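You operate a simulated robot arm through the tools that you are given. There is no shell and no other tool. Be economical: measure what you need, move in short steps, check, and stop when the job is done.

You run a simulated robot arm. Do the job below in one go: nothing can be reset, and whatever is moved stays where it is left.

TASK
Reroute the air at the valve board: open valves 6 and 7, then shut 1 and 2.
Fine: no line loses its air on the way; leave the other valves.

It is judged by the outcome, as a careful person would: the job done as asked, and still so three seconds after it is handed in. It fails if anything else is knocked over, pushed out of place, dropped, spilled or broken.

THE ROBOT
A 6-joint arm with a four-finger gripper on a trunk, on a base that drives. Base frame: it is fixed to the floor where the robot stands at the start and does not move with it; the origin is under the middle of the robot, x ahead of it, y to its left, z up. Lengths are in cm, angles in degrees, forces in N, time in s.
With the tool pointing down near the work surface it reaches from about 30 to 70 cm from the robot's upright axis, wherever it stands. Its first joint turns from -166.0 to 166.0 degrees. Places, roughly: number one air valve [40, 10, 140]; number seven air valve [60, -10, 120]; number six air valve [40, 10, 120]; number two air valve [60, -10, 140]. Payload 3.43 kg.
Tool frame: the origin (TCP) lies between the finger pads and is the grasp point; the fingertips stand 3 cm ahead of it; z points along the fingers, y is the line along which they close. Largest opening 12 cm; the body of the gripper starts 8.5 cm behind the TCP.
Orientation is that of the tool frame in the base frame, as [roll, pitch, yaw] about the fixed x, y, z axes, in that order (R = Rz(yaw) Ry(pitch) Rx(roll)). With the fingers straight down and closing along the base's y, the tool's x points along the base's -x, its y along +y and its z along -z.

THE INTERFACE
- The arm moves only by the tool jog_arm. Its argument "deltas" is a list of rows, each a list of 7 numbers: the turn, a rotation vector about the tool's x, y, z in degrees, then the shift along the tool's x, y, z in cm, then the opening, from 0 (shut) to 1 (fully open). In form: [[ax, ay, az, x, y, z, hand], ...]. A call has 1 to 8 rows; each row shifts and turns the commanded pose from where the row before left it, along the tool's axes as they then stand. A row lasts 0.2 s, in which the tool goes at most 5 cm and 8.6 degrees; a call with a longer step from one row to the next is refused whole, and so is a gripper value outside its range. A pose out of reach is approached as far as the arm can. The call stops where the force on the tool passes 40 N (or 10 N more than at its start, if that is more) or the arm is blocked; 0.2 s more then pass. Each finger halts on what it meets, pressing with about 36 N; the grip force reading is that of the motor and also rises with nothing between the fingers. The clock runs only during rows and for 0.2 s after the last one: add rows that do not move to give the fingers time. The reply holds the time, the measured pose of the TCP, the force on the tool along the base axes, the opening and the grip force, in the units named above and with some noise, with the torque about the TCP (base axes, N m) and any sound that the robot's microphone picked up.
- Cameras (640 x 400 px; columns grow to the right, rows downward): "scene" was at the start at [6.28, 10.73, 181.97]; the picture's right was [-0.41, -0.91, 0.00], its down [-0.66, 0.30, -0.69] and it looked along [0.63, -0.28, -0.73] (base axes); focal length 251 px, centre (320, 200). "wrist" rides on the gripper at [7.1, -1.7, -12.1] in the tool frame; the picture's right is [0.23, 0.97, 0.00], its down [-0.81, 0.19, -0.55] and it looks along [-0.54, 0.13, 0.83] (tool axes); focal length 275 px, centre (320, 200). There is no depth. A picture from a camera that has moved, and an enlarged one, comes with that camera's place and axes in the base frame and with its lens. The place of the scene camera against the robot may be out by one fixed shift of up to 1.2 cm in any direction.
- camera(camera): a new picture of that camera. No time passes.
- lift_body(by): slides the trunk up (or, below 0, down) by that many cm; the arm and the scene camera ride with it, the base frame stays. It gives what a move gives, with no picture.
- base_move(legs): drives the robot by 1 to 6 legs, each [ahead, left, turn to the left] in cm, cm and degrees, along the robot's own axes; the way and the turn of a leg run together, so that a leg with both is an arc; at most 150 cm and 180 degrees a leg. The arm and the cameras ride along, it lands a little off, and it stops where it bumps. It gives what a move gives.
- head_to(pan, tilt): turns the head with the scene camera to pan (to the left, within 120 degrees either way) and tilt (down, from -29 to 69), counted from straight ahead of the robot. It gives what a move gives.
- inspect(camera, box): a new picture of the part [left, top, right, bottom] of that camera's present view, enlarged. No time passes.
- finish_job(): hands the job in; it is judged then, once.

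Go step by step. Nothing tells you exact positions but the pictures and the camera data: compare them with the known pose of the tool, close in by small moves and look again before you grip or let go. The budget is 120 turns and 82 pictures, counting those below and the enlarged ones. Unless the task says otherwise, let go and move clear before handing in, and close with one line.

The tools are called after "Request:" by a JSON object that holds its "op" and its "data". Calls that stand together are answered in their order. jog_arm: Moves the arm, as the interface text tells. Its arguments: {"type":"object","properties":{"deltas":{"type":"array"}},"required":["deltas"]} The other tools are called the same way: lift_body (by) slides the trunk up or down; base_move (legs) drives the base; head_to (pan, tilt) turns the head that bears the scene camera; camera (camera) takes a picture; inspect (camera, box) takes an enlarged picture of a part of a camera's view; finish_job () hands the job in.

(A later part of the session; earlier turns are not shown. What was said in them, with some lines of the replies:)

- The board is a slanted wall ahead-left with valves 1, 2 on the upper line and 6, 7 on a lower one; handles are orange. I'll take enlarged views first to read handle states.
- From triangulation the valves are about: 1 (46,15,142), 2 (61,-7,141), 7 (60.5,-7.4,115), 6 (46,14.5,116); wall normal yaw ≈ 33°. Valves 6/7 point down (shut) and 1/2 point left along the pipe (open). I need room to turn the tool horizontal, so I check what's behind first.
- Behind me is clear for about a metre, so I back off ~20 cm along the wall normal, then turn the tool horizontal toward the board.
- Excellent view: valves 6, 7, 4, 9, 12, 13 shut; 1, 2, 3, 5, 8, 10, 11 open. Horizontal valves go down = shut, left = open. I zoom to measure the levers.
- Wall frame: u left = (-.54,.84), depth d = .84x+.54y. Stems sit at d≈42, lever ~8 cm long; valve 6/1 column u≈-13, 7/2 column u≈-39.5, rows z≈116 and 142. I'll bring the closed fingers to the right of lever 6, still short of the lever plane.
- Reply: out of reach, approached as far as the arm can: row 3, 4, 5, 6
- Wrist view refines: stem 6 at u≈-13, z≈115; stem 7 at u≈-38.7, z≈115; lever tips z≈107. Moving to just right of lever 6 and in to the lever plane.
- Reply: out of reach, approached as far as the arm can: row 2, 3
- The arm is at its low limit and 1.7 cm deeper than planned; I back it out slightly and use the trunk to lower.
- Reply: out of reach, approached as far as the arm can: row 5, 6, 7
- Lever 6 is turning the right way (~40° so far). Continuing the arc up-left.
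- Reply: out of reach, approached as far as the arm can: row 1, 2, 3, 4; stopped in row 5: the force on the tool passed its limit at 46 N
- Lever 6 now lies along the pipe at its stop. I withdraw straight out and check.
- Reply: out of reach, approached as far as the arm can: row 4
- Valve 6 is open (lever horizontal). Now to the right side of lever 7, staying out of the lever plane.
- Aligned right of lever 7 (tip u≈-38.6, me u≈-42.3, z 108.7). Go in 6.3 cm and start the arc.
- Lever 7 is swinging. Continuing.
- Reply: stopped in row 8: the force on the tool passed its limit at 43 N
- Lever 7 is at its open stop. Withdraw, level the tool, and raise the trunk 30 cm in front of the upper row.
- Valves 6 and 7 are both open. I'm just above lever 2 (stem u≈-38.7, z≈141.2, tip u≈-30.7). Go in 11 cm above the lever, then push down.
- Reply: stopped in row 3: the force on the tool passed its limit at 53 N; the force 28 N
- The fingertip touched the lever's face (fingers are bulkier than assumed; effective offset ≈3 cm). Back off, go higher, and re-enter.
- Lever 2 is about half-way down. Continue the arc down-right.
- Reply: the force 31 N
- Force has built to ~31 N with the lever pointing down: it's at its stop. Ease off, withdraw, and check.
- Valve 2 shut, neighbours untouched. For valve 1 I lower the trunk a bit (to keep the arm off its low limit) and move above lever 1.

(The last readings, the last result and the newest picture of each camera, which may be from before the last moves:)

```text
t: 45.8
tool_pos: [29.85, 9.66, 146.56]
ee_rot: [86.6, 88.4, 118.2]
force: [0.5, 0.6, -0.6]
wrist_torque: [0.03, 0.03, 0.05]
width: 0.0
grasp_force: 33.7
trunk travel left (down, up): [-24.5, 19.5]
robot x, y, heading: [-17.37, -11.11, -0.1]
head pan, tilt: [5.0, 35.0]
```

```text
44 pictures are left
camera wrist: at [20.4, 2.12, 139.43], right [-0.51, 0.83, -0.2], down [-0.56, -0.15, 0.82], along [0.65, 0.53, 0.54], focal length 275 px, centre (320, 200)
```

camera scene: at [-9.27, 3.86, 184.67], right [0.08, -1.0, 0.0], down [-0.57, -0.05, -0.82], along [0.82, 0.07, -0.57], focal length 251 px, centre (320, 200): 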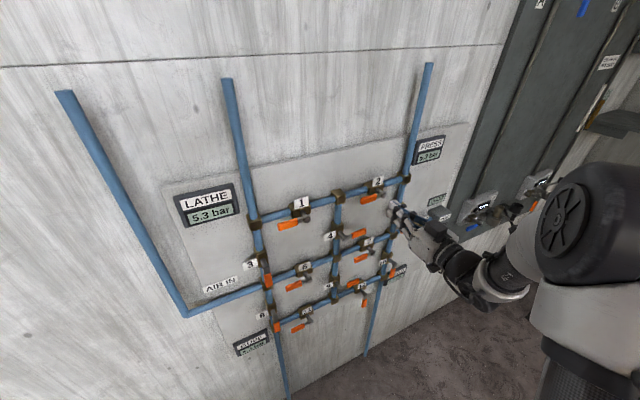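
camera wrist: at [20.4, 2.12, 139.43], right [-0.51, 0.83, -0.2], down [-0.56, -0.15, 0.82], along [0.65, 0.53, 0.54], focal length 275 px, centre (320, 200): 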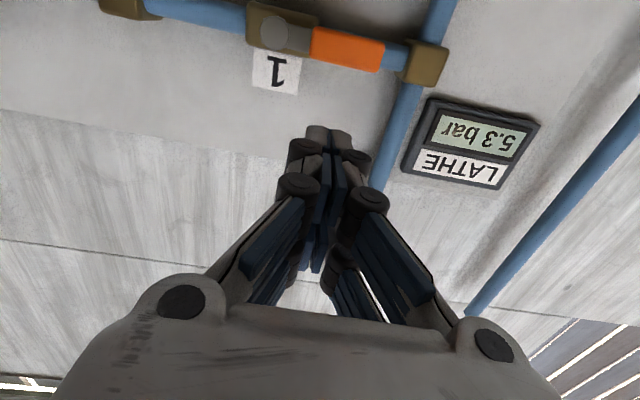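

Stem 1 at u≈-12.8, z≈141; tip u≈-4.7. Shift 1.5 cm left, go in, then push down along the same arc.

Request:
{"op": "jog_arm", "data": {"deltas": [[0, 0, 0, 0.2, 1.5, 0, 0], [0, 0, 0, 0, 0, 4, 0], [0, 0, 0, 0, 0, 3.5, 0], [0, 0, 0, 0, 0, 2.8, 0], [0, 0, 0, 0, 0, 0, 0]]}}

Request:
{"op": "camera", "data": {"camera": "wrist"}}

```text
t: 47.0
tool_pos: [38.82, 14.21, 146.87]
ee_rot: [85.6, 88.5, 118.0]
force: [0.0, 0.6, 0.9]
wrist_torque: [-0.02, 0.03, 0.03]
width: 0.0
grasp_force: 33.4
out of reach, approached as far as the arm can: row 1, 2, 3, 4
trunk travel left (down, up): [-24.5, 19.5]
robot x, y, heading: [-16.97, -10.79, -0.3]
head pan, tilt: [5.0, 35.0]
```

```text
43 pictures are left
camera wrist: at [29.42, 6.55, 139.76], right [-0.52, 0.83, -0.2], down [-0.56, -0.15, 0.81], along [0.64, 0.54, 0.54], focal length 275 px, centre (320, 200)
```

wrist: 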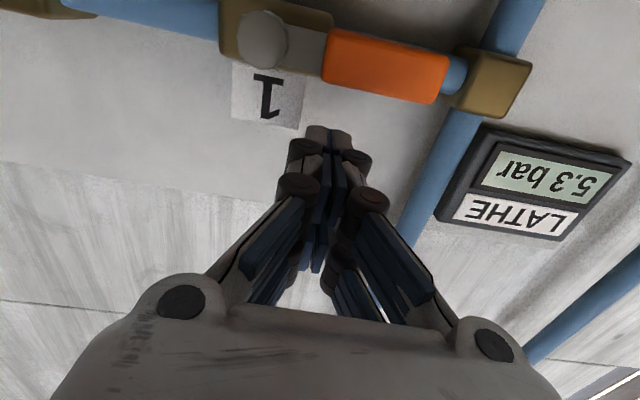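

The arm's leftward reach ends here. I'll withdraw, shift the base 20 cm left parallel to the wall, and re-approach.

Request:
{"op": "jog_arm", "data": {"deltas": [[0, 0, 0, 0, 0, -4, 0], [0, 0, 0, 0, 0, -4, 0], [0, 0, 0, 0, 0, -4, 0], [0, 0, 0, 0, 0, -2, 0], [0, 0, 0, 0, 0, 0, 0]]}}

Request:
{"op": "base_move", "data": {"legs": [[-10.8, 16.8, 0]]}}

Request:
{"op": "jog_arm", "data": {"deltas": [[0, 0, 0, 0, -4, 0, 0], [0, 0, 0, 0, -4, 0, 0], [0, 0, 0, 0, -4, 0, 0], [0, 0, 0, 0, -3.5, 0, 0], [0, 0, 0, 0, 0, 0, 0]]}}

Request:
{"op": "camera", "data": {"camera": "wrist"}}

```text
t: 48.2
tool_pos: [28.79, 7.18, 148.02]
ee_rot: [86.4, 88.3, 118.2]
force: [0.5, -0.5, 0.8]
wrist_torque: [0.0, 0.0, -0.02]
width: 0.0
grasp_force: 33.9
out of reach, approached as far as the arm can: row 3, 4
trunk travel left (down, up): [-24.5, 19.5]
robot x, y, heading: [-17.0, -10.65, -0.4]
head pan, tilt: [5.0, 35.0]
```

```text
t: 49.8
tool_pos: [17.98, 24.02, 147.95]
ee_rot: [86.0, 88.6, 117.6]
force: [-0.6, 0.0, 0.9]
wrist_torque: [0.0, 0.0, -0.05]
width: 0.0
grasp_force: 33.4
trunk travel left (down, up): [-24.5, 19.5]
robot x, y, heading: [-27.98, 5.71, -0.6]
head pan, tilt: [5.0, 35.0]
```

```text
t: 51.0
tool_pos: [26.15, 10.95, 147.63]
ee_rot: [85.6, 88.7, 117.5]
force: [-0.4, -1.0, 0.6]
wrist_torque: [0.04, -0.03, -0.02]
width: 0.0
grasp_force: 33.6
trunk travel left (down, up): [-24.5, 19.5]
robot x, y, heading: [-28.06, 5.88, 0.0]
head pan, tilt: [5.0, 35.0]
```

```text
42 pictures are left
camera wrist: at [16.69, 3.39, 140.53], right [-0.52, 0.83, -0.2], down [-0.56, -0.15, 0.81], along [0.65, 0.53, 0.54], focal length 275 px, centre (320, 200)
```

wrist: 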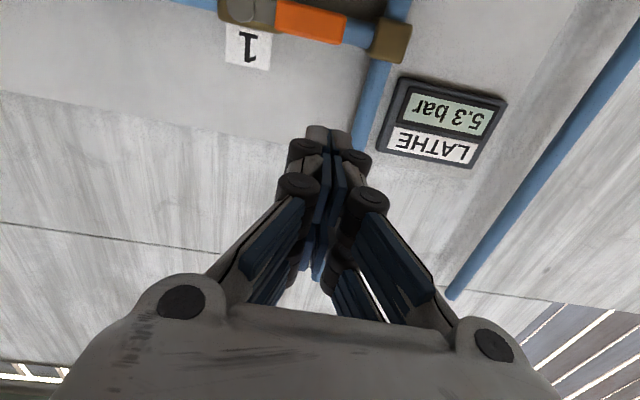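

Request:
{"op": "jog_arm", "data": {"deltas": [[0, 0, 0, 1.4, -1.5, 0, 0], [0, 0, 0, 0, 0, 4, 0], [0, 0, 0, 0, 0, 4, 0], [0, 0, 0, 0, 0, 3, 0], [0, 0, 0, 0, 0, 1.7, 0], [0, 0, 0, 0, 0, 0, 0]]}}

Request:
{"op": "camera", "data": {"camera": "wrist"}}

```text
t: 52.4
tool_pos: [37.79, 16.21, 146.22]
ee_rot: [85.2, 88.3, 117.0]
force: [-0.5, 1.0, -0.3]
wrist_torque: [0.02, -0.01, -0.01]
width: 0.02
grasp_force: 33.5
trunk travel left (down, up): [-24.5, 19.5]
robot x, y, heading: [-27.67, 5.26, -0.5]
head pan, tilt: [5.0, 35.0]
```

```text
41 pictures are left
camera wrist: at [28.3, 8.75, 139.11], right [-0.51, 0.83, -0.2], down [-0.56, -0.15, 0.81], along [0.65, 0.53, 0.54], focal length 275 px, centre (320, 200)
```

wrist: 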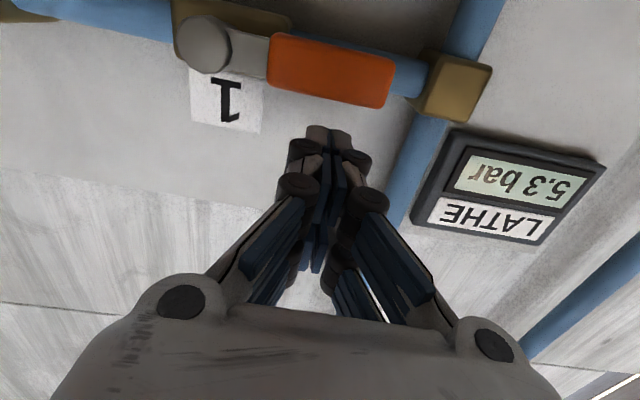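

Same relation to lever 1 as I had with lever 2, so I repeat that arc.

Request:
{"op": "jog_arm", "data": {"deltas": [[0, 0, 0, 1.8, 0, 0, 0], [0, 0, 0, 0.85, 0.2, 0, 0], [0, 0, 0, 0.8, 0.2, 0, 0], [0, 0, 0, 0.9, 0.05, 0, 0], [0, 0, 0, 0.85, 0.05, 0, 0], [0, 0, 0, 0.85, -0.15, 0, 0], [0, 0, 0, 0.85, -0.15, 0, 0]]}}

Request:
{"op": "camera", "data": {"camera": "wrist"}}

```text
t: 54.0
tool_pos: [37.73, 16.53, 139.15]
ee_rot: [88.2, 88.4, 120.0]
force: [-0.4, 0.3, 0.7]
wrist_torque: [-0.02, 0.03, 0.01]
width: 0.01
grasp_force: 33.5
trunk travel left (down, up): [-24.5, 19.5]
robot x, y, heading: [-27.75, 5.84, -0.1]
head pan, tilt: [5.0, 35.0]
```

```text
40 pictures are left
camera wrist: at [28.17, 9.12, 132.09], right [-0.51, 0.83, -0.2], down [-0.56, -0.15, 0.82], along [0.65, 0.53, 0.54], focal length 275 px, centre (320, 200)
```

wrist: 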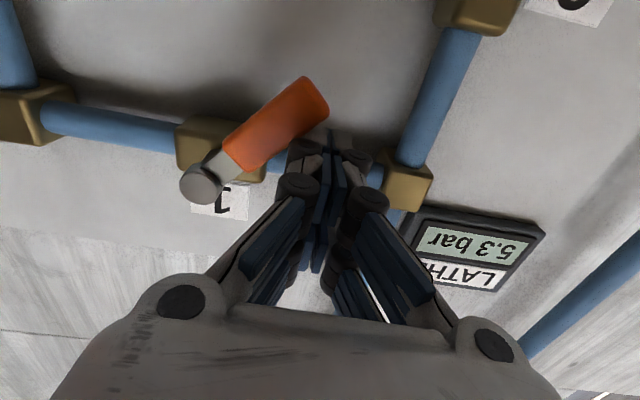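

Request:
{"op": "jog_arm", "data": {"deltas": [[0, 0, 0, 0.75, -0.4, 0, 0], [0, 0, 0, 0.75, -0.4, 0, 0], [0, 0, 0, 0.7, -0.6, 0, 0], [0, 0, 0, 0.65, -0.6, 0, 0], [0, 0, 0, 0.5, -0.8, 0, 0], [0, 0, 0, 0.4, -0.9, 0, 0], [0, 0, 0, 0.1, -0.6, 0, 0], [0, 0, 0, 0, -0.5, 0, 0]]}}

Request:
{"op": "camera", "data": {"camera": "wrist"}}

```text
t: 55.8
tool_pos: [39.69, 13.34, 135.42]
ee_rot: [85.6, 88.8, 117.9]
force: [-17.7, 20.7, 1.0]
wrist_torque: [-0.32, -0.24, 0.18]
width: 0.0
grasp_force: 33.4
trunk travel left (down, up): [-24.5, 19.5]
robot x, y, heading: [-27.54, 5.72, -0.1]
head pan, tilt: [5.0, 35.0]
```

```text
39 pictures are left
camera wrist: at [30.26, 5.75, 128.33], right [-0.52, 0.83, -0.21], down [-0.56, -0.15, 0.81], along [0.64, 0.54, 0.54], focal length 275 px, centre (320, 200)
```

wrist: 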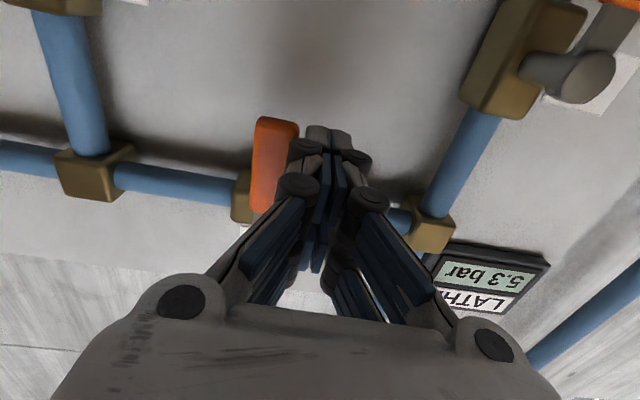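

Lever 1 is at its shut stop, as lever 2 was. Ease off, withdraw well clear, and check the whole board.

Request:
{"op": "jog_arm", "data": {"deltas": [[0, 0, 0, 0, 1.5, 0, 0], [0, 0, 0, 0, 0, -4, 0], [0, 0, 0, 0, 0, -4, 0], [0, 0, 0, 0, 0, -4, 0], [0, 0, 0, 0, -4, -2, 0], [0, 0, 0, 0, -4, -2, 0], [0, 0, 0, 0, 0, 0, 0]]}}

Request:
{"op": "head_to", "data": {"pan": 15, "tilt": 40}}

Request:
{"op": "camera", "data": {"camera": "scene"}}

Request:
{"op": "camera", "data": {"camera": "wrist"}}

```text
t: 57.4
tool_pos: [29.9, -1.31, 135.15]
ee_rot: [86.2, 88.5, 118.0]
force: [0.3, 0.7, -0.7]
wrist_torque: [-0.02, 0.0, -0.01]
width: 0.0
grasp_force: 33.3
trunk travel left (down, up): [-24.5, 19.5]
robot x, y, heading: [-27.79, 5.76, -0.3]
head pan, tilt: [5.0, 35.0]
```

```text
t: 58.1
tool_pos: [29.85, -1.45, 135.05]
ee_rot: [86.1, 88.4, 117.8]
force: [-0.4, -0.4, -1.0]
wrist_torque: [0.03, 0.0, 0.0]
width: 0.0
grasp_force: 33.2
trunk travel left (down, up): [-24.5, 19.5]
robot x, y, heading: [-27.94, 5.79, -0.2]
head pan, tilt: [15.0, 40.0]
```

```text
38 pictures are left
camera scene: at [-20.53, 21.93, 174.93], right [0.26, -0.97, 0.0], down [-0.62, -0.16, -0.77], along [0.74, 0.2, -0.64], focal length 251 px, centre (320, 200)
```

scene: 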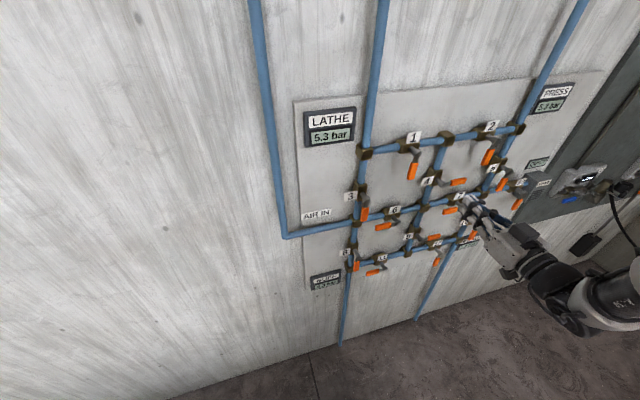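

```text
37 pictures are left
camera wrist: at [20.44, -8.97, 127.97], right [-0.51, 0.83, -0.2], down [-0.56, -0.15, 0.81], along [0.65, 0.53, 0.54], focal length 275 px, centre (320, 200)
```

wrist: 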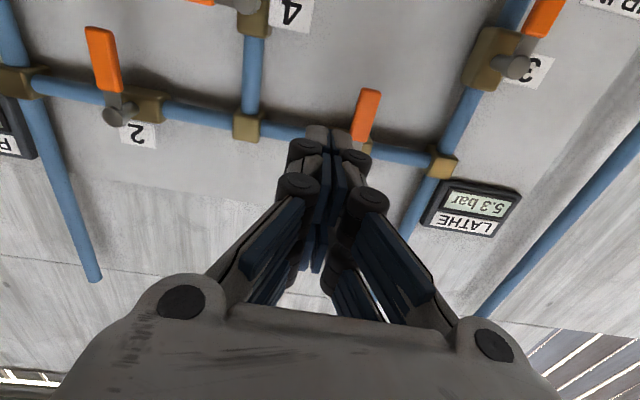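

Request:
{"op": "jog_arm", "data": {"deltas": [[0, 0, 0, 0, -4.5, 0, 0], [0, 0, 0, 0, -4.5, 0, 0], [0, 0, 0, 0, -4.5, 0, 0], [0, 0, 0, 0, 0, -4, 0], [0, 0, 0, 0, 0, -4, 0], [0, 0, 0, 0, 0, 0, 0]]}}

Request:
{"op": "inspect", "data": {"camera": "scene", "box": [290, 70, 580, 300]}}

Request:
{"op": "inspect", "data": {"camera": "scene", "box": [340, 110, 530, 230]}}

```text
t: 59.5
tool_pos: [30.24, -16.82, 134.64]
ee_rot: [87.2, 88.5, 118.9]
force: [-0.5, -0.7, 0.1]
wrist_torque: [0.0, 0.02, 0.0]
width: 0.0
grasp_force: 33.6
trunk travel left (down, up): [-24.5, 19.5]
robot x, y, heading: [-27.72, 5.96, 0.1]
head pan, tilt: [15.0, 40.0]
```

```text
1.74 times, centred on (435, 185) of scene
camera zoom: at [-20.51, 22.02, 174.92], right [0.26, -0.97, 0.0], down [-0.62, -0.17, -0.77], along [0.74, 0.2, -0.64], focal length 436 px, centre (120, 226)
```

zoom: 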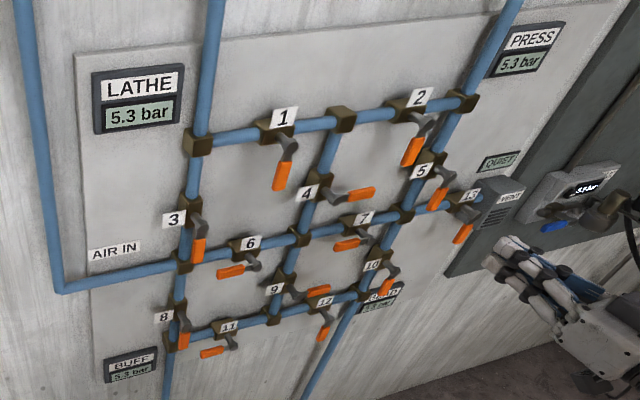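

```text
3.33 times, centred on (435, 170) of scene
camera zoom: at [-20.51, 22.02, 174.92], right [0.26, -0.97, 0.0], down [-0.62, -0.17, -0.77], along [0.74, 0.2, -0.64], focal length 836 px, centre (-63, 300)
```

zoom: 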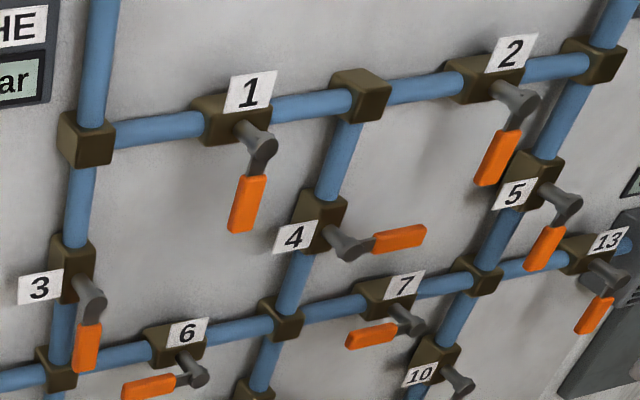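

Valves 6 and 7 lie along the pipe (open), 1 and 2 point straight down (shut), the other levers are as they were, and LATHE and PRESS still read 5.3 bar with the arm clear. I'm handing in.

Request:
{"op": "finish_job", "data": {}}

```text
The job is handed in.
```

Valves 6 and 7 were opened first, then 2 and 1 shut. LATHE and PRESS still read 5.3 bar at the end, and no other valve was moved.
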